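You operate a simulated robot arm through the tools that you are given. There is no shell and no other tool.

You are at the controls of a simulated robot arm. One attempt, no reset.

TASK
Move the loose bolt to top hole 2 and lay the yellow strip round it.
Fine: run it down by hand; the blue and green strips go on the wide tray; leave the other strips.

It is judged by the outcome, as a careful person would: the job done as asked, and still so three seconds after it is handed in. It fails if anything else is knocked over, pushed out of place, dropped, spilled or broken.

THE ROBOT
A 6-joint arm with a two-finger gripper, fixed in place. Base frame: the origin is at the foot of the arm, x ahead of it, y to its left, z up. Readings come in m, rad, newtons and seconds.
Its first joint turns from -2.897 to 2.897 rad. Payload 3.43 kg.
The tool frame sits at the grasp point between the pads (the TCP): z along the fingers, y along the line on which they close. The tips reach 0.02 m beyond it. Largest opening 0.19 m; the body of the gripper starts 0.248 m behind the TCP.
Orientation is that of the tool frame in the base frame, as [roll, pitch, yaw] about the fixed x, y, z axes, in that order (R = Rz(yaw) Ry(pitch) Rx(roll)). With the fingers straight down and closing along the base's y, the tool's x points along the base's -x, its y along +y and its z along -z.

THE INTERFACE
- The arm moves only by the tool servo_tool. Its argument "moves" is a list of rows, each a list of 2 entries, a list of its own where there are three numbers: the shift along the tool's x, y, z in units of 50 mm (1.0 is 50 mm), then the turn, a rotation vector about the tool's x, y, z in units of 8 degrees (1.0 is 8 degrees). In form: [[[dx, dy, dz], [ax, ay, az]], ...]. A call has 1 to 20 rows; each row shifts and turns the commanded pose from where the row before left it, along the tool's axes as they then stand. "grip" is the opening, from 0 (shut) to 1 (fully open), set as the call begins (left out, the last holds). A call with a number of a shift or a turn outside -1 to 1 is refused whole. A row lasts 0.2 s, in which the tool goes at most 0.05 m and 0.15 rad; a call with a longer step from one row to the next is refused whole, and so is a gripper value outside its range. A pose out of reach is approached as far as the arm can. The call stops where the force on the tool passes 90 N (or 10 N more than at its start, if that is more) or the arm is blocked; 0.2 s more then pass. The fingers move at their own pace (about 0.153 m/s each) and stop on an object; they squeeze with about 43 N. The grip force told is the motor's: it shows also when the fingers shut on nothing. Time passes only in rows, and 0.2 s behind the last, so rows that do not move let the fingers close. The reply holds the time, the measured pose of the TCP, the force on the tool along the base axes, the opening and the grip force, in the units named above and with some noise, with the torque about the TCP (base axes, N m) and any sound that the robot's microphone picked up.
- Cameras (640 x 400 px; columns grow to the right, rows downward): "scene" is fixed at [0.4001, -0.649, 1.3329]; the picture's right is [-0.90, -0.44, 0.00], its down [-0.43, 0.88, -0.21] and it looks along [0.09, -0.19, -0.98] (base axes); focal length 214 px, centre (320, 200). "wrist" rides on the gripper at [0.07, -0.008, -0.288] in the tool frame; the picture's right is [0.12, 0.99, 0.00], its down [-0.96, 0.12, -0.25] and it looks along [-0.24, 0.03, 0.97] (tool axes); focal length 261 px, centre (320, 200). There is no depth. A picture from a camera that has moved, and an enlarged one, comes with that camera's place and axes in the base frame and with its lens.
- get_image(camera): a new picture of that camera. The clock stands still meanwhile.
- raise_lower(by): slides the trunk up (or, below 0, down) by that many m; the arm rides with it, the base frame stays. It gives what a move gives, with no picture.
- close_up(camera, box): a new picture of the part [left, top, right, bottom] of that camera's present view, enlarged. The clock stands still meanwhile.
- finish_job(): hands the job in; it is judged then, once.

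Places have to be worked out from the pictures, the camera data and where the tool is seen. Open the gripper and draw the arm clear of the work before you hand the job in, unless the task says otherwise.

The tools are called by a JSON object that holds its "method" and its "body". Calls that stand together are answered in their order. servo_tool: Moves the arm, as the interface text tells. Its arguments: {"type":"object","properties":{"moves":{"type":"array"},"grip":{"type":"number"}},"required":["moves"]} The other tools are called the same way: raise_lower (by) slides the trunk up or down; get_image (camera) takes a picture; close_up (camera, box) takes an enlarged picture of a part of a camera's view; finish_job () hands the job in.

At the start:

```text
clock: 0.0
tcp_pos: [0.6624, -0.1253, 1.1263]
ee_rot: [3.141, 0.0, 3.141]
contact_force: [0.0, 1.1, 0.3]
moment: [0.01, 0.03, 0.01]
gripper_width: 0.19
grasp_force: 0.0
trunk travel left (down, up): [-0.2, 0.24]
```

scene: 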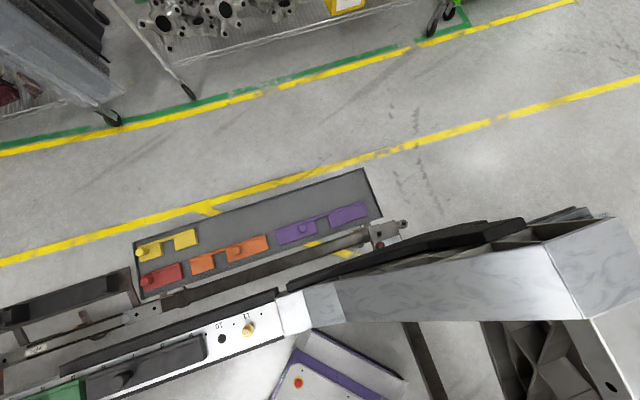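
wrist: 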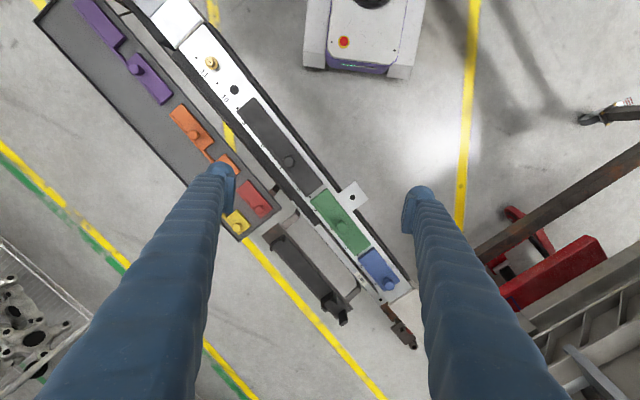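

I start by looking closely at both views to understand the layout before moving anything.

{"method": "close_up", "body": {"camera": "scene", "box": [120, 160, 400, 335]}}

{"method": "close_up", "body": {"camera": "scene", "box": [0, 240, 256, 400]}}

{"method": "close_up", "body": {"camera": "wrist", "box": [30, 0, 286, 160]}}

{"method": "close_up", "body": {"camera": "wrist", "box": [200, 160, 456, 320]}}

```text
2.29 times, centred on (260, 248) of scene
camera zoom: at [0.4001, -0.649, 1.3329], right [-0.9, -0.44, 0.0], down [-0.43, 0.88, -0.21], along [0.09, -0.19, -0.98], focal length 490 px, centre (457, 91)
```

zoom: 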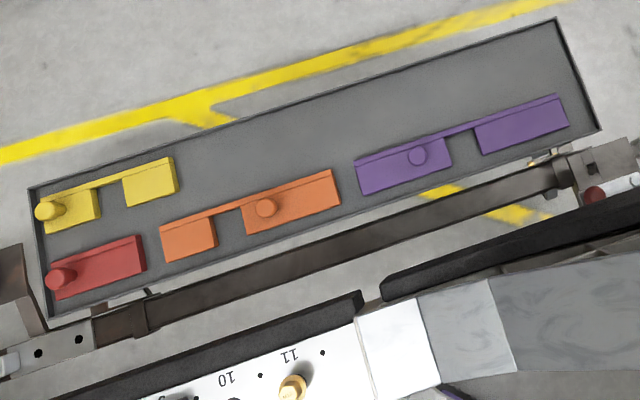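

```text
2.50 times, centred on (128, 320) of scene
camera zoom: at [0.4001, -0.649, 1.3329], right [-0.9, -0.44, 0.0], down [-0.43, 0.88, -0.21], along [0.09, -0.19, -0.98], focal length 536 px, centre (800, -100)
```

zoom: 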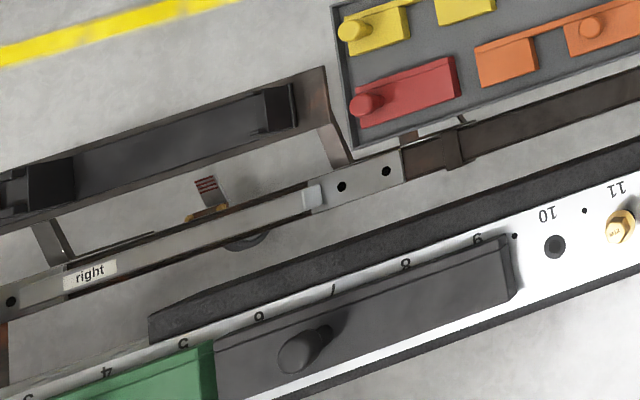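

```text
2.50 times, centred on (158, 80) of wrist
camera zoom: at [0.5908, -0.1331, 1.414], right [-0.12, 0.99, 0.0], down [0.96, 0.12, 0.25], along [0.24, 0.03, -0.97], focal length 652 px, centre (725, 500)
```

zoom: 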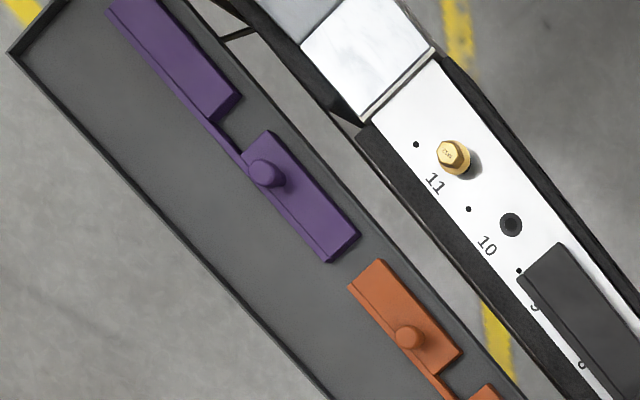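

```text
2.50 times, centred on (328, 240) of wrist
camera zoom: at [0.5908, -0.1331, 1.414], right [-0.12, 0.99, 0.0], down [0.96, 0.12, 0.25], along [0.24, 0.03, -0.97], focal length 652 px, centre (300, 100)
```

zoom: 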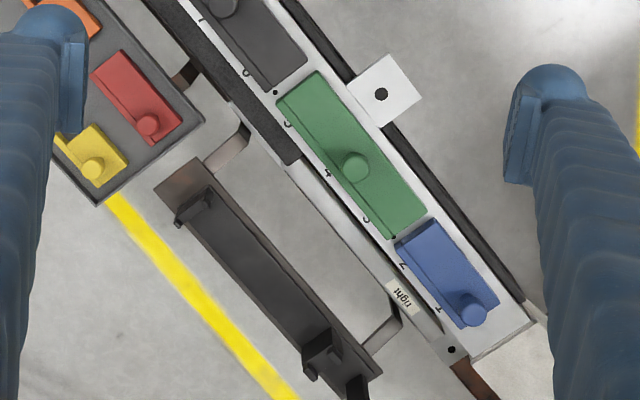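

The numbered beam runs diagonally (hole 11 with the bolt near, hole 1 far); I want sharper views of the labels, holes and strips.

{"method": "close_up", "body": {"camera": "wrist", "box": [330, 220, 430, 350]}}

{"method": "close_up", "body": {"camera": "wrist", "box": [290, 170, 390, 260]}}

{"method": "close_up", "body": {"camera": "wrist", "box": [180, 30, 340, 190]}}

{"method": "close_up", "body": {"camera": "scene", "box": [130, 220, 290, 320]}}

{"method": "close_up", "body": {"camera": "scene", "box": [0, 290, 290, 400]}}

```text
3.08 times, centred on (380, 285) of wrist
camera zoom: at [0.5908, -0.1331, 1.414], right [-0.12, 0.99, 0.0], down [0.96, 0.12, 0.25], along [0.24, 0.03, -0.97], focal length 802 px, centre (135, -62)
```

zoom: 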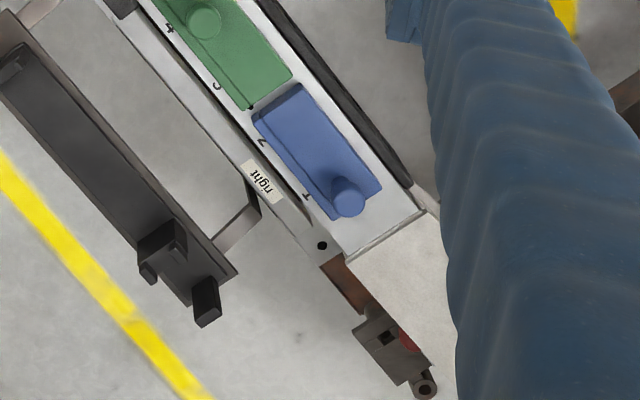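

```text
4.44 times, centred on (340, 215) of wrist
camera zoom: at [0.5908, -0.1331, 1.414], right [-0.12, 0.99, 0.0], down [0.96, 0.12, 0.25], along [0.24, 0.03, -0.97], focal length 1158 px, centre (231, 133)
```

zoom: 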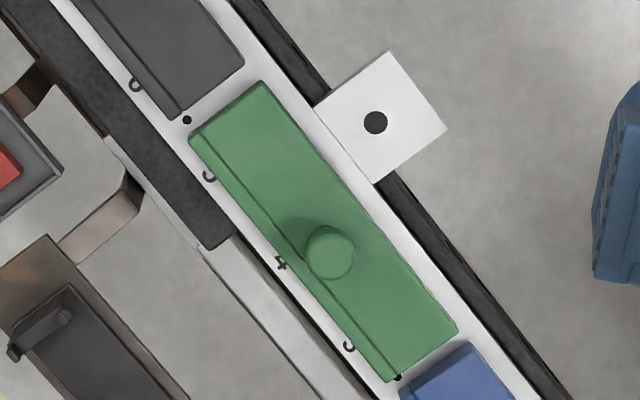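

```text
2.50 times, centred on (260, 110) of wrist
camera zoom: at [0.5908, -0.1331, 1.414], right [-0.12, 0.99, 0.0], down [0.96, 0.12, 0.25], along [0.24, 0.03, -0.97], focal length 652 px, centre (470, 425)
```

zoom: 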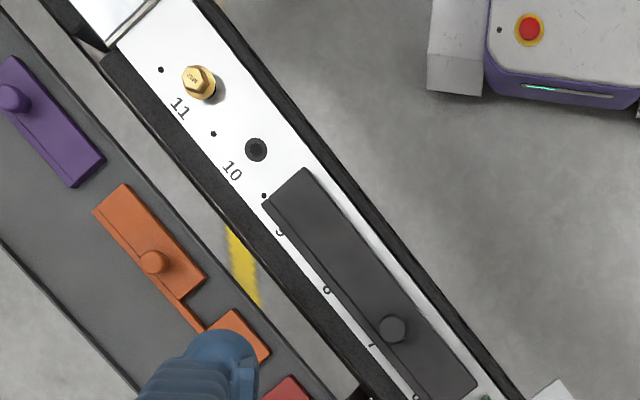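

```text
4.00 times, centred on (210, 270) of scene
camera zoom: at [0.4001, -0.649, 1.3329], right [-0.9, -0.44, 0.0], down [-0.43, 0.88, -0.21], along [0.09, -0.19, -0.98], focal length 858 px, centre (760, -80)
```

zoom: 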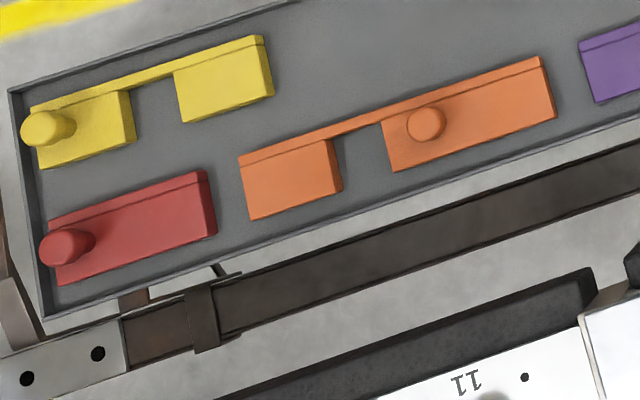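

```text
2.21 times, centred on (145, 345) of scene
camera zoom: at [0.4001, -0.649, 1.3329], right [-0.9, -0.44, 0.0], down [-0.43, 0.88, -0.21], along [0.09, -0.19, -0.98], focal length 473 px, centre (706, -120)
```

zoom: 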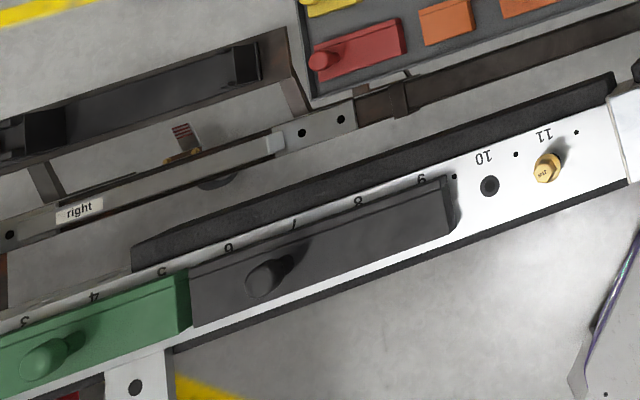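

The beam top is about z≈0.75 and the tray about z≈0.56 by triangulation; bolt near (0.465,-0.40). I'll move the tool above the bolt at a safe height for a closer wrist view.

{"method": "servo_tool", "body": {"moves": [[[0.48, -0.6375, 0.315], [0, 0, 0]], [[0.48, -0.6375, 0.315], [0, 0, 0]], [[0.48, -0.6375, 0.315], [0, 0, 0]], [[0.48, -0.6375, 0.315], [0, 0, 0]], [[0.48, -0.6375, 0.315], [0, 0, 0]], [[0.48, -0.6375, 0.315], [0, 0, 0]], [[0.48, -0.6375, 0.315], [0, 0, 0]], [[0.48, -0.6375, 0.315], [0, 0, 0]], [[0, 0, 0], [0, 0, 1]], [[0, 0, 0], [0, 0, 1]], [[0, 0, 0], [0, 0, 1]], [[0, 0, 0], [0, 0, 1]], [[0, 0, 0], [0, 0, 1]], [[0, 0, 0], [0, 0, 0.6]]]}}

{"method": "get_image", "body": {"camera": "wrist"}}

{"method": "get_image", "body": {"camera": "scene"}}

```text
clock: 3.0
tcp_pos: [0.4685, -0.38, 1.0005]
ee_rot: [-3.142, 0.001, 2.358]
contact_force: [0.4, -0.1, 0.1]
moment: [-0.03, 0.0, 0.02]
gripper_width: 0.1903
grasp_force: 0.0
trunk travel left (down, up): [-0.2, 0.24]
```

```text
taken
camera wrist: at [0.4132, -0.3363, 1.2881], right [0.62, 0.79, 0.0], down [0.76, -0.6, 0.25], along [0.19, -0.15, -0.97], focal length 261 px, centre (320, 200)
```

wrist: 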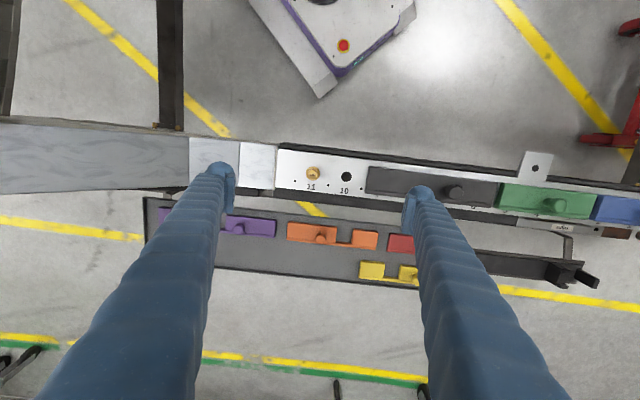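

```text
taken
```

scene: 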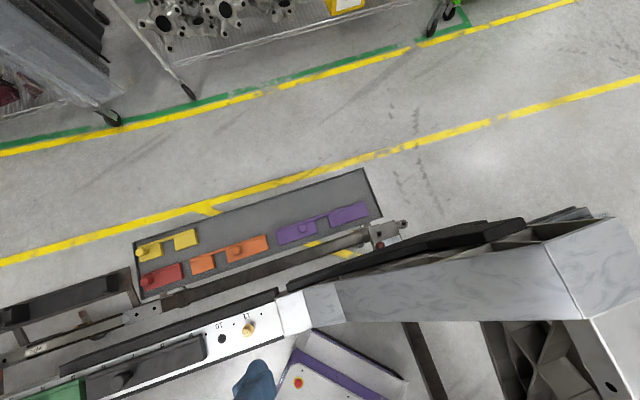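

The beam is nearly aligned with the image now. I zoom on the bolt region and on the tray and strip regions for accurate pixel measurements.

{"method": "close_up", "body": {"camera": "wrist", "box": [270, 140, 390, 215]}}

{"method": "close_up", "body": {"camera": "wrist", "box": [430, 140, 640, 271]}}

{"method": "close_up", "body": {"camera": "wrist", "box": [230, 190, 430, 315]}}

```text
5.33 times, centred on (330, 178) of wrist
camera zoom: at [0.4132, -0.3363, 1.2881], right [0.62, 0.79, 0.0], down [0.76, -0.6, 0.25], along [0.19, -0.15, -0.97], focal length 1390 px, centre (267, 320)
```

zoom: 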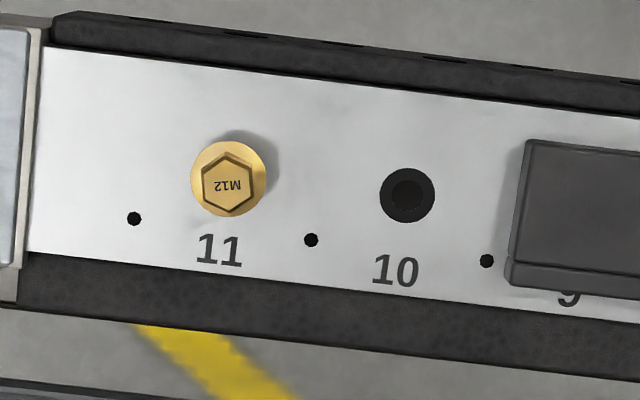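

```text
3.05 times, centred on (535, 206) of wrist
camera zoom: at [0.4132, -0.3363, 1.2881], right [0.62, 0.79, 0.0], down [0.76, -0.6, 0.25], along [0.19, -0.15, -0.97], focal length 794 px, centre (-335, 183)
```

zoom: 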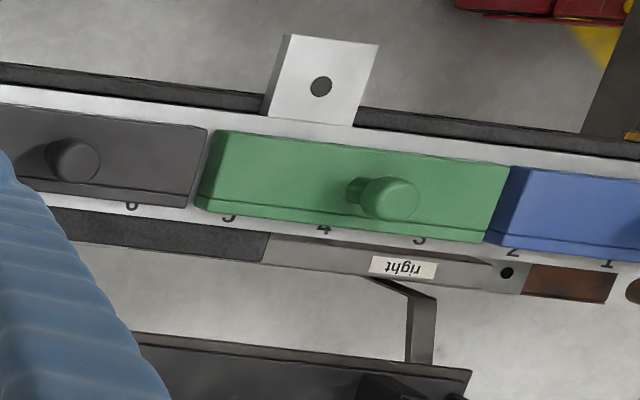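

```text
3.20 times, centred on (330, 252) of wrist
camera zoom: at [0.4132, -0.3363, 1.2881], right [0.62, 0.79, 0.0], down [0.76, -0.6, 0.25], along [0.19, -0.15, -0.97], focal length 834 px, centre (288, 32)
```

zoom: 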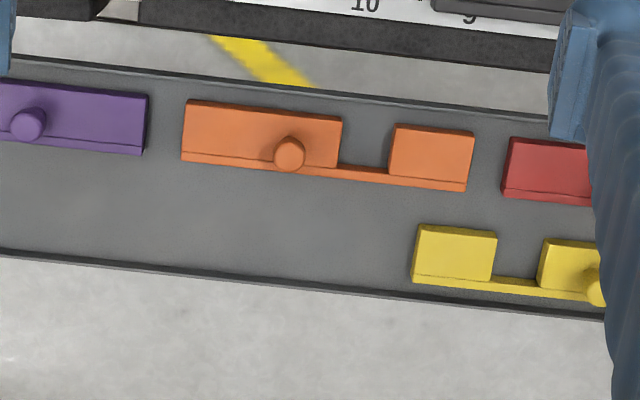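

Working this out: pitch 70 mm, row direction 45° (e=(0.707,0.707)), beam top z≈0.753, hole 10 at (0.514,-0.346), so hole 2 ≈ (0.910,0.050). I lower the tool above the bolt to see how it sits in hole 11.

{"method": "servo_tool", "body": {"moves": [[[0, 0, 0.8], [0, 0, 0]], [[0, 0, 0.8], [0, 0, 0]], [[0, 0, 0.8], [0, 0, 0]]]}}

{"method": "get_image", "body": {"camera": "wrist"}}

{"method": "close_up", "body": {"camera": "wrist", "box": [270, 130, 390, 205]}}

{"method": "close_up", "body": {"camera": "scene", "box": [200, 300, 296, 360]}}

```text
clock: 3.8
tcp_pos: [0.4714, -0.3793, 0.8785]
ee_rot: [-3.141, 0.0, 2.36]
contact_force: [-0.1, 0.5, -0.2]
moment: [-0.01, -0.04, 0.04]
gripper_width: 0.1896
grasp_force: 0.1
trunk travel left (down, up): [-0.2, 0.24]
```

```text
taken
camera wrist: at [0.4144, -0.3365, 1.1667], right [0.61, 0.79, 0.0], down [0.76, -0.6, 0.25], along [0.19, -0.15, -0.97], focal length 261 px, centre (320, 200)
```

wrist: 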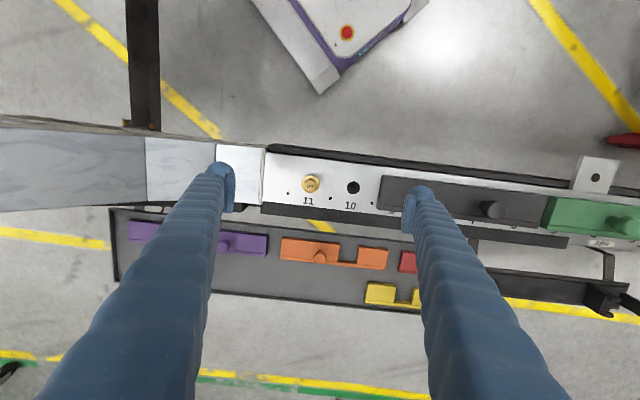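

```text
5.33 times, centred on (330, 168) of wrist
camera zoom: at [0.4144, -0.3365, 1.1667], right [0.61, 0.79, 0.0], down [0.76, -0.6, 0.25], along [0.19, -0.15, -0.97], focal length 1390 px, centre (267, 373)
```

zoom: 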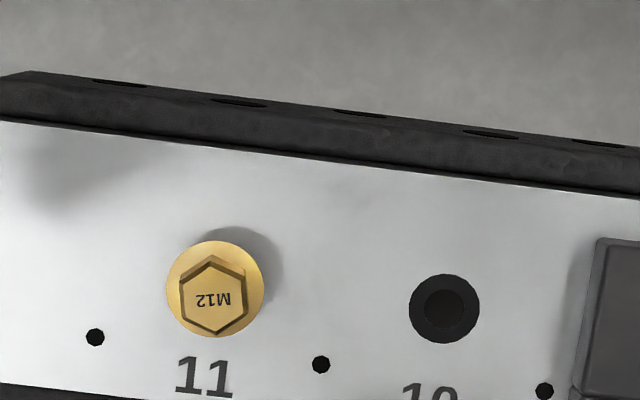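

```text
6.67 times, centred on (248, 330) of scene
camera zoom: at [0.4001, -0.649, 1.3329], right [-0.9, -0.44, 0.0], down [-0.43, 0.88, -0.21], along [0.09, -0.19, -0.98], focal length 1430 px, centre (800, -667)
```

zoom: 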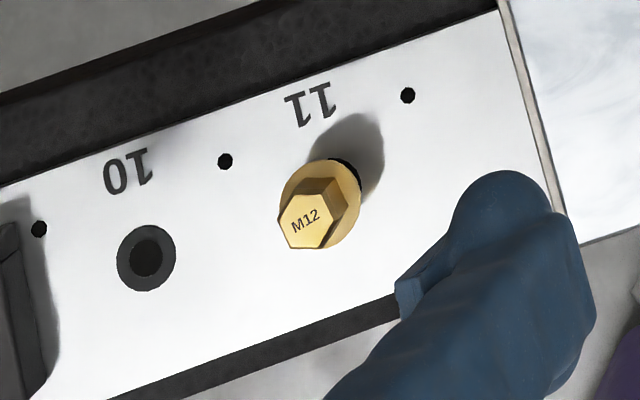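

The bolt sits slightly proud in hole 11 at about (0.465,-0.396), head top z≈0.775. Now I lift and travel along the beam to inspect the blue and green strips from above.

{"method": "servo_tool", "body": {"moves": [[[0, 0, -0.9], [0, 0, 0]], [[0, 0, -0.9], [0, 0, 0]], [[0, 0.95, 0], [0, 0, 0]], [[0, 0.95, 0], [0, 0, 0]], [[0, 0.95, 0], [0, 0, 0]], [[0, 0.95, 0], [0, 0, 0]], [[0, 0.95, 0], [0, 0, 0]], [[0, 0.95, 0], [0, 0, 0]], [[0, 0.95, 0], [0, 0, 0]], [[0, 0.95, 0], [0, 0, 0]], [[0, 0.95, 0], [0, 0, 0]], [[0, 0.95, 0], [0, 0, 0]], [[0, 0.95, 0], [0, 0, 0]]]}}

{"method": "get_image", "body": {"camera": "wrist"}}

{"method": "close_up", "body": {"camera": "wrist", "box": [230, 110, 420, 229]}}

```text
clock: 6.6
tcp_pos: [0.8391, -0.0108, 0.9653]
ee_rot: [-3.14, -0.002, 2.361]
contact_force: [0.1, 1.0, -0.6]
moment: [0.01, 0.02, -0.01]
gripper_width: 0.1903
grasp_force: 0.0
trunk travel left (down, up): [-0.2, 0.24]
```

```text
taken
camera wrist: at [0.7839, 0.0325, 1.2542], right [0.61, 0.79, 0.0], down [0.76, -0.6, 0.25], along [0.19, -0.15, -0.97], focal length 261 px, centre (320, 200)
```

wrist: 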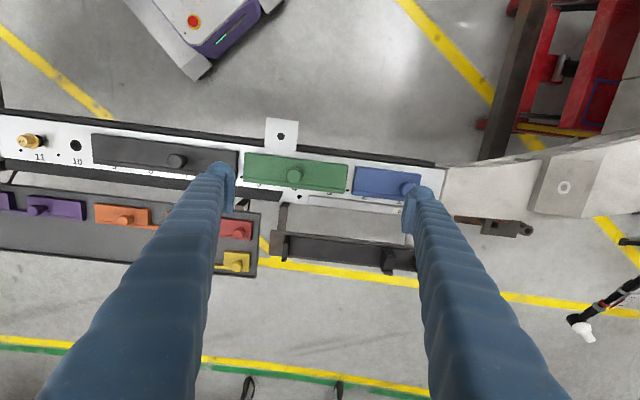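

```text
3.36 times, centred on (325, 170) of wrist
camera zoom: at [0.7839, 0.0325, 1.2542], right [0.61, 0.79, 0.0], down [0.76, -0.6, 0.25], along [0.19, -0.15, -0.97], focal length 876 px, centre (303, 302)
```

zoom: 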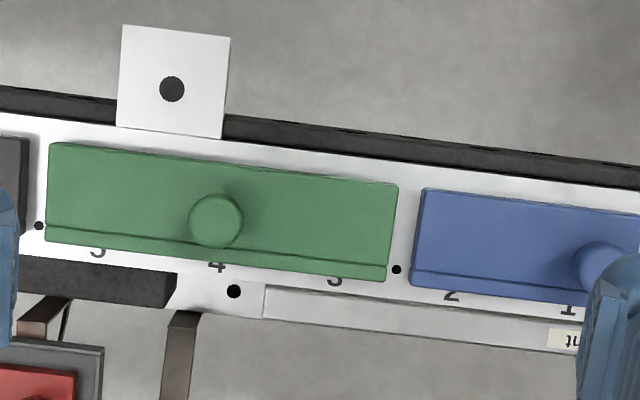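

Green's knob is over hole 4 at about (0.812,-0.049), knob top z≈0.79; blue's knob over hole 1 at about (0.957,0.099). I move above the green knob with the gripper partly closed and check again from closer.

{"method": "servo_tool", "body": {"moves": [[[-0.145, -0.927, 0], [0, 0, 0]], [[0, 0, 0.6], [0, 0, 0]], [[0, 0, 0.6], [0, 0, 0]], [[0, 0, 0.5], [0, 0, 0]], [[0, 0, 0], [0, 0, 0]], [[0, 0, 0], [0, 0, 0]]], "grip": 0.4}}

{"method": "get_image", "body": {"camera": "wrist"}}

{"method": "close_up", "body": {"camera": "wrist", "box": [240, 130, 400, 230]}}

{"method": "close_up", "body": {"camera": "scene", "box": [0, 280, 192, 400]}}

```text
clock: 8.0
tcp_pos: [0.8118, -0.0464, 0.8863]
ee_rot: [3.141, -0.002, 2.361]
contact_force: [0.6, 0.9, -0.4]
moment: [0.01, -0.04, 0.01]
gripper_width: 0.0758
grasp_force: 0.0
trunk travel left (down, up): [-0.2, 0.24]
```

```text
taken
camera wrist: at [0.7538, -0.0034, 1.1729], right [0.61, 0.79, 0.0], down [0.76, -0.6, 0.25], along [0.19, -0.15, -0.97], focal length 261 px, centre (320, 200)
```

wrist: 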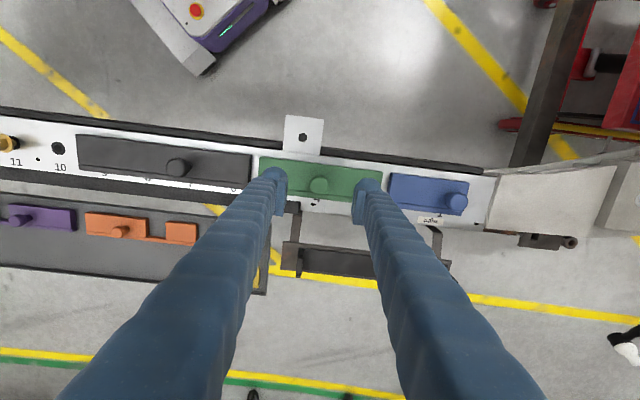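

```text
4.00 times, centred on (320, 180) of wrist
camera zoom: at [0.7538, -0.0034, 1.1729], right [0.61, 0.79, 0.0], down [0.76, -0.6, 0.25], along [0.19, -0.15, -0.97], focal length 1043 px, centre (320, 280)
```

zoom: 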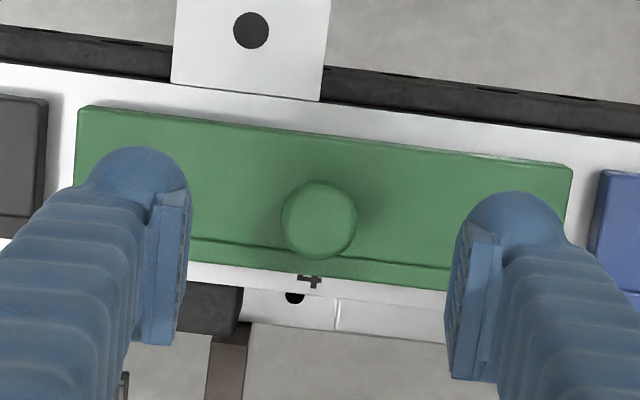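

```text
3.33 times, centred on (96, 340) of scene
camera zoom: at [0.4001, -0.649, 1.3329], right [-0.9, -0.44, 0.0], down [-0.43, 0.88, -0.21], along [0.09, -0.19, -0.98], focal length 715 px, centre (1067, -267)
```

zoom: 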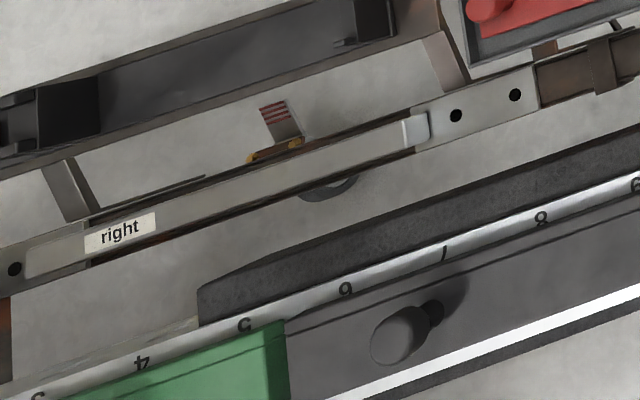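

Knob is centred under the tool within ~2 mm. I descend gently to TCP z≈0.797 with the fingers open to check clearance around the knob.

{"method": "servo_tool", "body": {"moves": [[[-0.03, 0, 0.6], [0, 0, 0]], [[0, 0, 0.6], [0, 0, 0]], [[0, 0, 0.4], [0, 0, 0]], [[0, 0, 0.16], [0, 0, 0]], [[0, 0, 0], [0, 0, 0]]], "grip": 0.3}}

{"method": "get_image", "body": {"camera": "wrist"}}

{"method": "close_up", "body": {"camera": "wrist", "box": [240, 140, 400, 240]}}

```text
clock: 9.2
tcp_pos: [0.8101, -0.0479, 0.7972]
ee_rot: [3.14, 0.0, 2.36]
contact_force: [0.0, 0.5, -0.5]
moment: [-0.04, -0.01, 0.01]
gripper_width: 0.057
grasp_force: 0.1
trunk travel left (down, up): [-0.2, 0.24]
```

```text
taken
camera wrist: at [0.7552, -0.0051, 1.085], right [0.61, 0.79, 0.0], down [0.76, -0.6, 0.25], along [0.19, -0.15, -0.97], focal length 261 px, centre (320, 200)
```

wrist: 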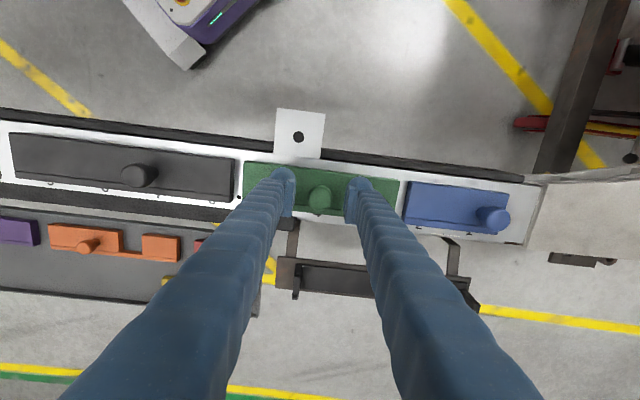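

```text
4.00 times, centred on (320, 190) of wrist
camera zoom: at [0.7552, -0.0051, 1.085], right [0.61, 0.79, 0.0], down [0.76, -0.6, 0.25], along [0.19, -0.15, -0.97], focal length 1043 px, centre (320, 240)
```

zoom: 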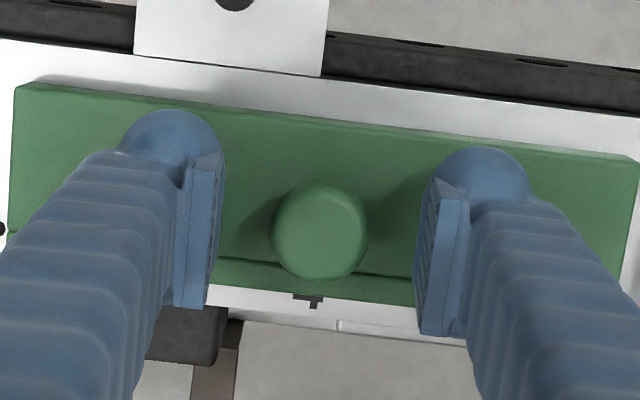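

Knob top is at z≈0.791 and centred between the fingers. I go down 7 mm more and close on the knob.

{"method": "servo_tool", "body": {"moves": [[[0, 0, 0.14], [0, 0, 0]], [[0, 0, 0], [0, 0, 0]]]}}

{"method": "servo_tool", "body": {"moves": [[[0, 0, 0], [0, 0, 0]], [[0, 0, 0], [0, 0, 0]], [[0, 0, 0], [0, 0, 0]]], "grip": 0.0}}

{"method": "close_up", "body": {"camera": "wrist", "box": [240, 140, 400, 240]}}

```text
clock: 9.8
tcp_pos: [0.8108, -0.0473, 0.7906]
ee_rot: [-3.141, 0.0, 2.358]
contact_force: [0.2, -0.2, -0.1]
moment: [0.02, -0.01, 0.0]
gripper_width: 0.0567
grasp_force: 0.0
trunk travel left (down, up): [-0.2, 0.24]
```

```text
clock: 10.6
tcp_pos: [0.8118, -0.0483, 0.7908]
ee_rot: [-3.141, -0.001, 2.36]
contact_force: [-0.1, 1.0, -0.3]
moment: [0.03, 0.02, -0.03]
gripper_width: 0.0265
grasp_force: 43.6
trunk travel left (down, up): [-0.2, 0.24]
```

```text
4.00 times, centred on (320, 190) of wrist
camera zoom: at [0.7552, -0.0044, 1.0779], right [0.61, 0.79, 0.0], down [0.76, -0.6, 0.25], along [0.19, -0.15, -0.97], focal length 1043 px, centre (320, 240)
```

zoom: 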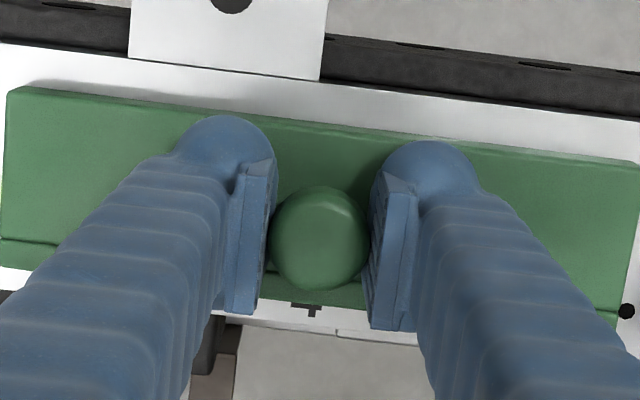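

Gripped at 26.5 mm with 43 N. I lift gently straight up and watch the force.

{"method": "servo_tool", "body": {"moves": [[[0, 0, -0.15], [0, 0, 0]], [[0, 0, -0.15], [0, 0, 0]], [[0, 0, -0.4], [0, 0, 0]], [[0, 0, -0.8], [0, 0, 0]], [[0, 0, -0.8], [0, 0, 0]], [[0, 0, 0], [0, 0, 0]]]}}

{"method": "get_image", "body": {"camera": "wrist"}}

{"method": "close_up", "body": {"camera": "wrist", "box": [220, 120, 420, 245]}}

```text
clock: 12.0
tcp_pos: [0.811, -0.0469, 0.9055]
ee_rot: [-3.14, -0.001, 2.36]
contact_force: [-0.9, -0.3, -0.7]
moment: [-0.05, -0.03, -0.02]
gripper_width: 0.0
grasp_force: 34.6
trunk travel left (down, up): [-0.2, 0.24]
```

```text
taken
camera wrist: at [0.7552, -0.0035, 1.1932], right [0.61, 0.79, 0.0], down [0.76, -0.6, 0.25], along [0.19, -0.15, -0.97], focal length 261 px, centre (320, 200)
```

wrist: 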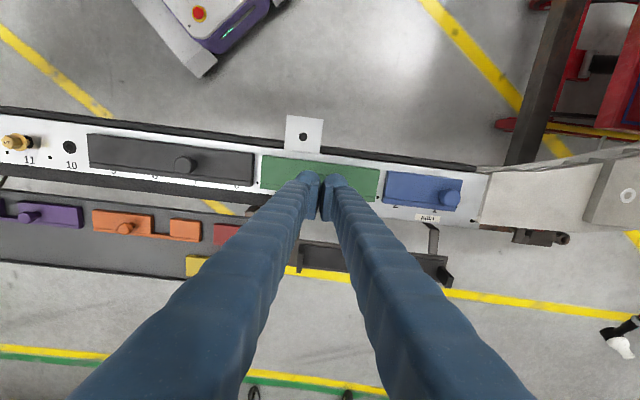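

```text
3.20 times, centred on (320, 182) of wrist
camera zoom: at [0.7552, -0.0035, 1.1932], right [0.61, 0.79, 0.0], down [0.76, -0.6, 0.25], along [0.19, -0.15, -0.97], focal length 834 px, centre (320, 256)
```

zoom: 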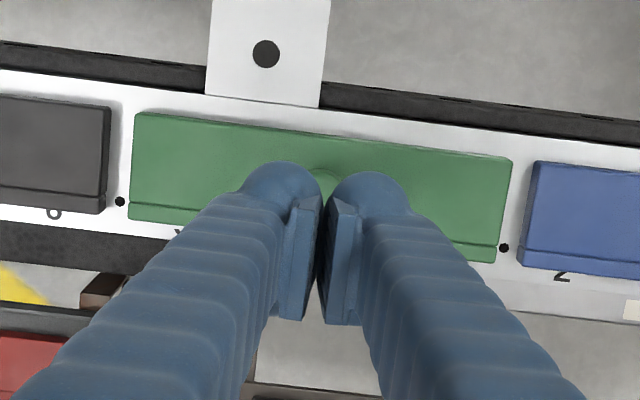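

The fingers slipped off the knob and the strip stayed put (its ends still line up with the dots). I'll regrip deeper and lift slowly, reading the force.

{"method": "servo_tool", "body": {"moves": [[[0, 0, 0], [0, 0, 0]], [[0, 0, 0.7], [0, 0, 0]], [[0, 0, 0.7], [0, 0, 0]], [[0, 0, 0.6], [0, 0, 0]], [[0, 0, 0.3], [0, 0, 0]], [[0, 0, 0.08], [0, 0, 0]], [[0, 0, 0], [0, 0, 0]]], "grip": 0.3}}

{"method": "get_image", "body": {"camera": "wrist"}}

{"method": "close_up", "body": {"camera": "wrist", "box": [240, 140, 400, 240]}}

```text
clock: 13.6
tcp_pos: [0.8111, -0.0461, 0.7855]
ee_rot: [-3.14, 0.001, 2.36]
contact_force: [-0.8, -0.1, 4.9]
moment: [0.07, -0.01, -0.02]
gripper_width: 0.0568
grasp_force: 0.0
trunk travel left (down, up): [-0.2, 0.24]
```

```text
taken
camera wrist: at [0.7543, -0.0044, 1.0731], right [0.61, 0.79, 0.0], down [0.76, -0.6, 0.25], along [0.19, -0.15, -0.97], focal length 261 px, centre (320, 200)
```

wrist: 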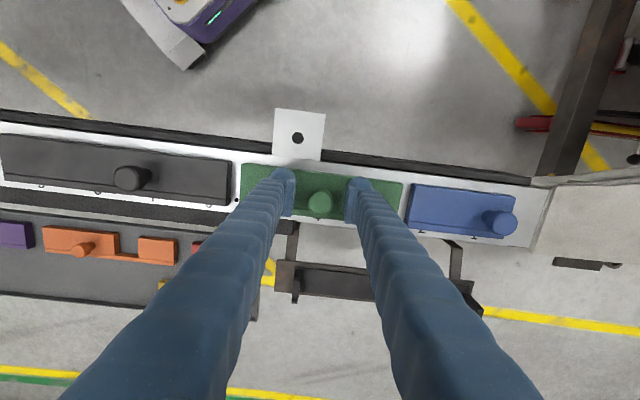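

```text
4.00 times, centred on (320, 190) of wrist
camera zoom: at [0.7543, -0.0044, 1.0731], right [0.61, 0.79, 0.0], down [0.76, -0.6, 0.25], along [0.19, -0.15, -0.97], focal length 1043 px, centre (320, 240)
```

zoom: 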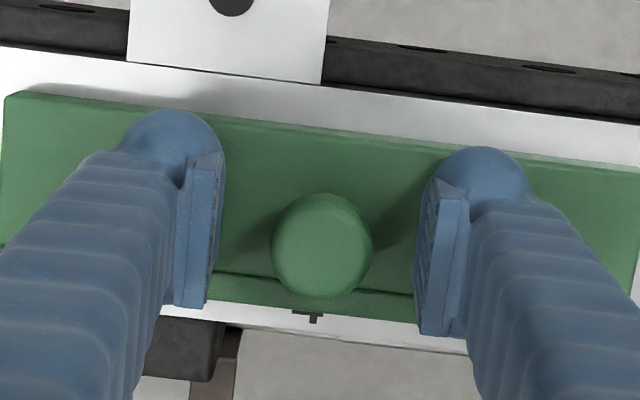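

Fingertips just touch the strip top (≈4.9 N, so strip top z≈0.766). I close here and then lift only a couple of mm to read the resisting force.

{"method": "servo_tool", "body": {"moves": [[[0, 0, -0.02], [0, 0, 0]], [[0, 0, 0], [0, 0, 0]], [[0, 0, 0], [0, 0, 0]], [[0, 0, 0], [0, 0, 0]]], "grip": 0.0}}

{"method": "servo_tool", "body": {"moves": [[[0, 0, -0.04], [0, 0, 0]], [[0, 0, 0], [0, 0, 0]]]}}

```text
clock: 14.6
tcp_pos: [0.812, -0.0482, 0.7864]
ee_rot: [-3.139, -0.002, 2.359]
contact_force: [-0.2, -0.1, -1.8]
moment: [-0.04, -0.01, 0.04]
gripper_width: 0.0242
grasp_force: 43.3
trunk travel left (down, up): [-0.2, 0.24]
```

```text
clock: 15.2
tcp_pos: [0.8109, -0.0481, 0.7895]
ee_rot: [3.139, -0.002, 2.359]
contact_force: [-0.9, 0.0, -0.6]
moment: [0.0, 0.0, 0.02]
gripper_width: 0.0243
grasp_force: 42.9
trunk travel left (down, up): [-0.2, 0.24]
```

Width is now 24.3 mm with no big reaction. I check whether the strip moved up with the fingers.

{"method": "servo_tool", "body": {"moves": [[[0, 0, -0.06], [0, 0, 0]], [[0, 0, -0.06], [0, 0, 0]], [[0, 0, 0], [0, 0, 0]]]}}

{"method": "close_up", "body": {"camera": "wrist", "box": [220, 120, 420, 245]}}

```text
clock: 16.0
tcp_pos: [0.8122, -0.0484, 0.7949]
ee_rot: [3.141, 0.001, 2.359]
contact_force: [-1.2, 0.5, -0.4]
moment: [0.01, -0.03, -0.01]
gripper_width: 0.0242
grasp_force: 42.6
trunk travel left (down, up): [-0.2, 0.24]
```

```text
3.20 times, centred on (320, 182) of wrist
camera zoom: at [0.7551, -0.0046, 1.0828], right [0.61, 0.79, 0.0], down [0.76, -0.6, 0.25], along [0.19, -0.15, -0.97], focal length 834 px, centre (320, 256)
```

zoom: 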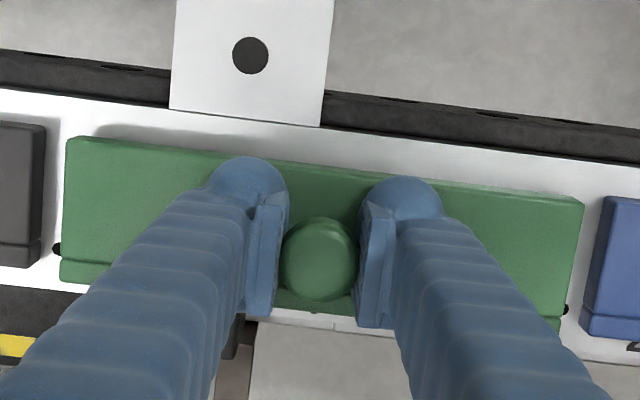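

The green strip is lifted cleanly (gripped on the knob's neck at 24.2 mm). I raise it higher slowly and carry it toward the free back row of the wide tray at about (0.675,-0.605).

{"method": "servo_tool", "body": {"moves": [[[0, 0, -0.3], [0, 0, 0]], [[0, 0, -0.5], [0, 0, 0]], [[0, 0, -0.6], [0, 0, 0]], [[0, 0, -0.6], [0, 0, 0]], [[0, 0, -0.5], [0, 0, 0]], [[0, 0, -0.2], [0, 0, 0]], [[0, 0, 0], [0, 0, 0]]]}}

{"method": "get_image", "body": {"camera": "wrist"}}

```text
clock: 17.6
tcp_pos: [0.8107, -0.0482, 0.9293]
ee_rot: [-3.141, 0.001, 2.359]
contact_force: [-0.6, -0.5, -2.5]
moment: [0.0, 0.01, 0.0]
gripper_width: 0.0242
grasp_force: 43.3
trunk travel left (down, up): [-0.2, 0.24]
```

```text
taken
camera wrist: at [0.7553, -0.0046, 1.2172], right [0.61, 0.79, 0.0], down [0.76, -0.6, 0.25], along [0.19, -0.15, -0.97], focal length 261 px, centre (320, 200)
```

wrist: 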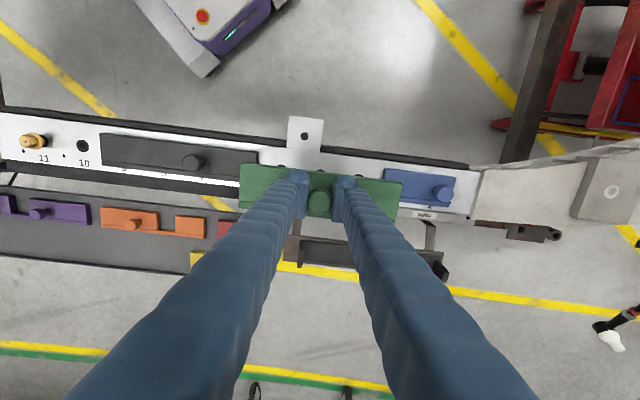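

The green strip hangs level in the grip. I carry it over to the tray, staying at z≈0.93.

{"method": "servo_tool", "body": {"moves": [[[-0.2, -0.35, 0], [0, 0, 0]], [[-0.369, -0.613, 0], [0, 0, 0]], [[-0.369, -0.613, 0], [0, 0, 0]], [[-0.369, -0.613, 0], [0, 0, 0]], [[-0.369, -0.613, 0], [0, 0, 0]], [[-0.369, -0.613, 0], [0, 0, 0]], [[-0.369, -0.613, 0], [0, 0, 0]], [[-0.369, -0.613, 0], [0, 0, 0]], [[-0.369, -0.613, 0], [0, 0, 0]], [[-0.369, -0.613, 0], [0, 0, 0]], [[-0.369, -0.613, 0], [0, 0, 0]], [[-0.369, -0.613, 0], [0, 0, 0]], [[-0.369, -0.613, 0], [0, 0, 0]], [[-0.369, -0.613, 0], [0, 0, 0]], [[-0.369, -0.613, 0], [0, 0, 0]], [[-0.369, -0.613, 0], [0, 0, 0]], [[-0.169, -0.263, 0], [0, 0, 0]], [[0, 0, 0], [0, 0, 0]]]}}

{"method": "get_image", "body": {"camera": "wrist"}}

{"method": "get_image", "body": {"camera": "scene"}}

```text
clock: 21.4
tcp_pos: [0.6766, -0.6014, 0.9307]
ee_rot: [-3.141, -0.001, 2.359]
contact_force: [-0.4, -0.1, -1.7]
moment: [0.01, 0.02, 0.0]
gripper_width: 0.0243
grasp_force: 43.5
trunk travel left (down, up): [-0.2, 0.24]
```

```text
taken
camera wrist: at [0.6196, -0.5586, 1.2182], right [0.61, 0.79, 0.0], down [0.76, -0.6, 0.25], along [0.19, -0.15, -0.97], focal length 261 px, centre (320, 200)
```

wrist: 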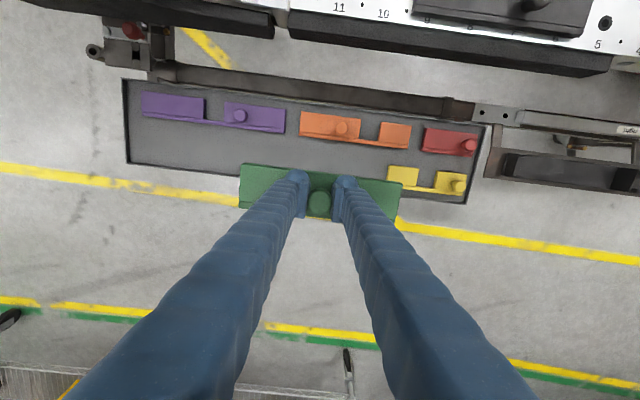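

```text
taken
```

scene: 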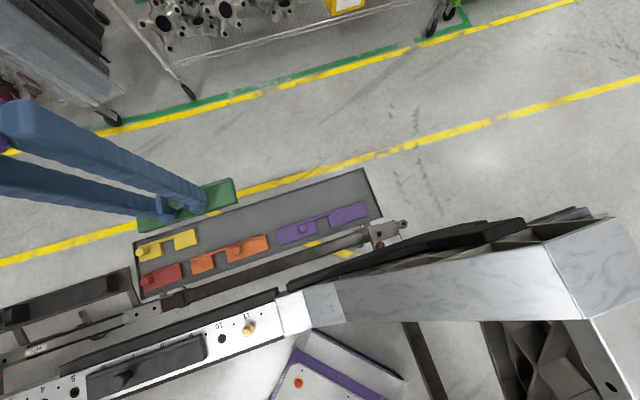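

I now have a clear look at the tray; I zoom in to measure its free area and the yellow strip.

{"method": "close_up", "body": {"camera": "wrist", "box": [110, 70, 310, 195]}}

{"method": "close_up", "body": {"camera": "wrist", "box": [340, 110, 500, 210]}}

```text
3.20 times, centred on (210, 132) of wrist
camera zoom: at [0.6196, -0.5586, 1.2182], right [0.61, 0.79, 0.0], down [0.76, -0.6, 0.25], along [0.19, -0.15, -0.97], focal length 834 px, centre (672, 416)
```

zoom: 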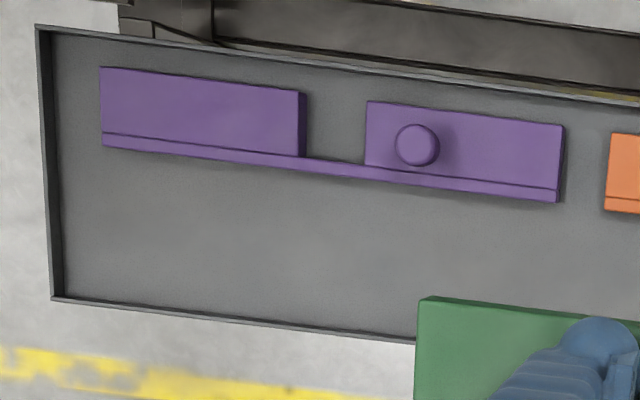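

```text
4.00 times, centred on (420, 160) of wrist
camera zoom: at [0.6196, -0.5586, 1.2182], right [0.61, 0.79, 0.0], down [0.76, -0.6, 0.25], along [0.19, -0.15, -0.97], focal length 1043 px, centre (-80, 360)
```

zoom: 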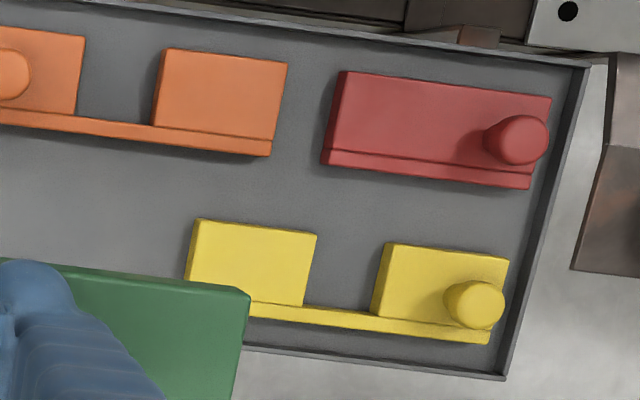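

Yellow knob measured at about (0.923,-0.367,0.594), tray floor ≈0.556; my drop spot for green (e≈0.05, n≈0.905) is free. I descend in stages, checking tracking.

{"method": "servo_tool", "body": {"moves": [[[0, 0, 0.4], [0, 0, 0]], [[0, 0, 0.7], [0, 0, 0]], [[0, 0, 0.7], [0, 0, 0]], [[0, 0, 0.7], [0, 0, 0]], [[0, 0, 0.7], [0, 0, 0]], [[0, 0, 0.7], [0, 0, 0]], [[0, 0, 0.5], [0, 0, 0]], [[0, 0, 0.2], [0, 0, 0]], [[0, 0, 0], [0, 0, 0]]]}}

{"method": "get_image", "body": {"camera": "wrist"}}

{"method": "get_image", "body": {"camera": "scene"}}

```text
clock: 23.4
tcp_pos: [0.6754, -0.6024, 0.6995]
ee_rot: [3.139, 0.0, 2.36]
contact_force: [-1.0, -0.4, -0.9]
moment: [0.0, 0.02, 0.01]
gripper_width: 0.0239
grasp_force: 42.5
trunk travel left (down, up): [-0.2, 0.24]
```

```text
taken
camera wrist: at [0.6193, -0.5601, 0.9868], right [0.61, 0.79, 0.0], down [0.76, -0.6, 0.25], along [0.19, -0.15, -0.97], focal length 261 px, centre (320, 200)
```

wrist: 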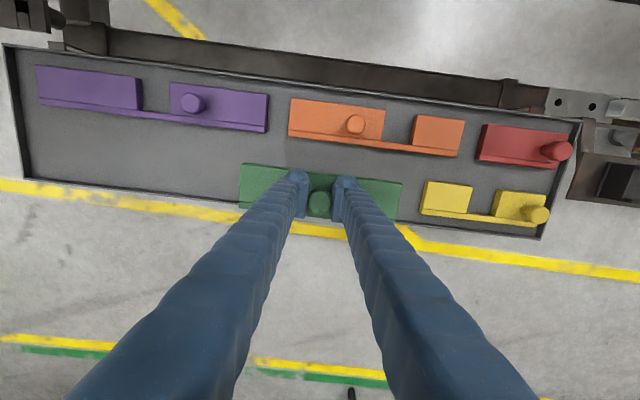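

```text
taken
```

scene: 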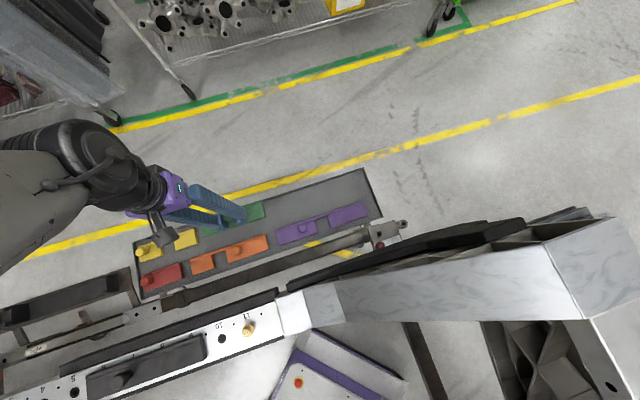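

Tracking is fine at z=0.70. I continue down to just above the tray floor.

{"method": "servo_tool", "body": {"moves": [[[0, 0, 0.4], [0, 0, 0]], [[0, 0, 0.6], [0, 0, 0]], [[0, 0, 0.6], [0, 0, 0]], [[0, 0, 0.3], [0, 0, 0]], [[0, 0, 0.1], [0, 0, 0]], [[0, 0, 0], [0, 0, 0]]]}}

{"method": "get_image", "body": {"camera": "wrist"}}

{"method": "close_up", "body": {"camera": "scene", "box": [120, 160, 280, 260]}}

```text
clock: 24.8
tcp_pos: [0.6757, -0.6032, 0.5989]
ee_rot: [3.141, -0.001, 2.36]
contact_force: [-0.2, 0.5, -1.1]
moment: [-0.02, 0.04, 0.01]
gripper_width: 0.024
grasp_force: 43.0
trunk travel left (down, up): [-0.2, 0.24]
```

```text
taken
camera wrist: at [0.6196, -0.5601, 0.887], right [0.61, 0.79, 0.0], down [0.76, -0.6, 0.25], along [0.19, -0.15, -0.97], focal length 261 px, centre (320, 200)
```

wrist: 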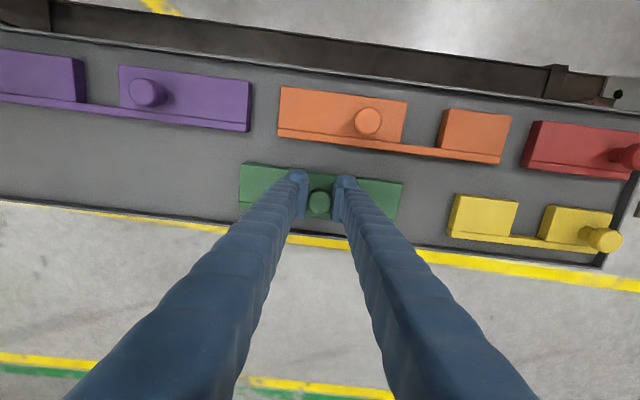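

```text
4.00 times, centred on (200, 210) of scene
camera zoom: at [0.4001, -0.649, 1.3329], right [-0.9, -0.44, 0.0], down [-0.43, 0.88, -0.21], along [0.09, -0.19, -0.98], focal length 858 px, centre (800, 160)
```

zoom: 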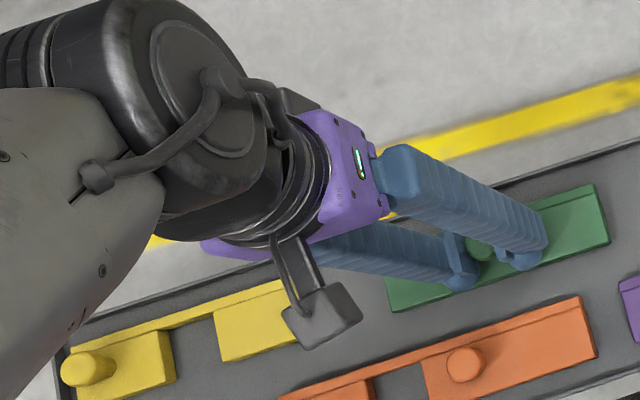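

Green is a few mm above the tray floor in free space. I lower the last bit slowly, watching for contact force.

{"method": "servo_tool", "body": {"moves": [[[0, 0, 0.08], [0, 0, 0]], [[0, 0, 0.06], [0, 0, 0]], [[0, 0, 0], [0, 0, 0]]]}}

{"method": "servo_tool", "body": {"moves": [[[0, 0, 0.04], [0, 0, 0]], [[0, 0, 0], [0, 0, 0]]]}}

```text
clock: 25.6
tcp_pos: [0.6755, -0.6045, 0.596]
ee_rot: [-3.141, 0.004, 2.358]
contact_force: [0.4, 7.6, 30.6]
moment: [0.42, 0.38, 0.02]
gripper_width: 0.0244
grasp_force: 42.9
trunk travel left (down, up): [-0.2, 0.24]
```

```text
clock: 26.2
tcp_pos: [0.675, -0.6028, 0.5958]
ee_rot: [-3.142, 0.006, 2.36]
contact_force: [0.2, 10.3, 51.6]
moment: [0.21, 0.14, 0.05]
gripper_width: 0.0245
grasp_force: 43.0
trunk travel left (down, up): [-0.2, 0.24]
```

Contact with the tray floor at TCP z≈0.597. I relieve the pressure and open the fingers slightly to release.

{"method": "servo_tool", "body": {"moves": [[[0, 0, -0.1], [0, 0, 0]], [[0, 0, 0], [0, 0, 0]]]}}

{"method": "servo_tool", "body": {"moves": [[[0, 0, 0], [0, 0, 0]], [[0, 0, 0], [0, 0, 0]]], "grip": 0.3}}

{"method": "servo_tool", "body": {"moves": [[[0, 0, -0.3], [0, 0, 0]], [[0, 0, -0.6], [0, 0, 0]], [[0, 0, -0.8], [0, 0, 0]], [[0, 0, -0.8], [0, 0, 0]], [[0, 0, 0], [0, 0, 0]]]}}

{"method": "get_image", "body": {"camera": "wrist"}}

{"method": "get_image", "body": {"camera": "scene"}}

```text
clock: 26.8
tcp_pos: [0.6741, -0.6018, 0.5963]
ee_rot: [-3.139, 0.002, 2.359]
contact_force: [4.0, -2.8, 13.1]
moment: [-0.41, -0.45, 0.02]
gripper_width: 0.0245
grasp_force: 43.7
trunk travel left (down, up): [-0.2, 0.24]
```

```text
clock: 27.4
tcp_pos: [0.6741, -0.6025, 0.5962]
ee_rot: [-3.141, -0.002, 2.359]
contact_force: [-2.9, 0.5, 4.7]
moment: [-0.01, -0.06, -0.02]
gripper_width: 0.0565
grasp_force: 0.0
trunk travel left (down, up): [-0.2, 0.24]
```

```text
clock: 28.6
tcp_pos: [0.6758, -0.6044, 0.7206]
ee_rot: [-3.141, -0.001, 2.361]
contact_force: [-0.2, 0.7, 0.0]
moment: [-0.05, -0.02, -0.03]
gripper_width: 0.0569
grasp_force: 0.1
trunk travel left (down, up): [-0.2, 0.24]
```

```text
taken
camera wrist: at [0.6191, -0.5606, 1.0081], right [0.61, 0.79, 0.0], down [0.76, -0.6, 0.25], along [0.19, -0.15, -0.97], focal length 261 px, centre (320, 200)
```

wrist: 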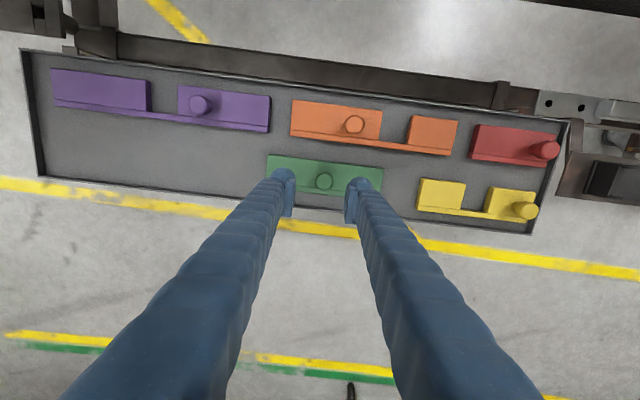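

```text
taken
```

scene: 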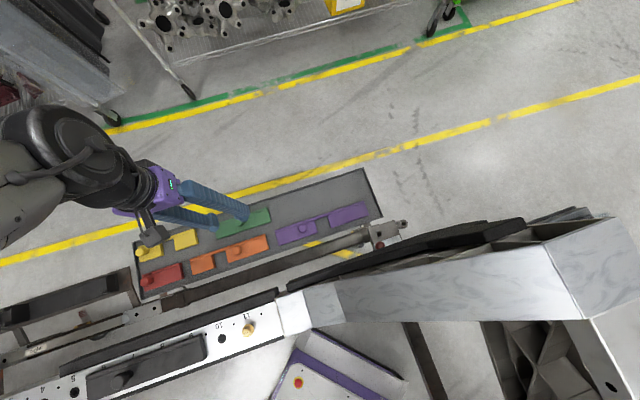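

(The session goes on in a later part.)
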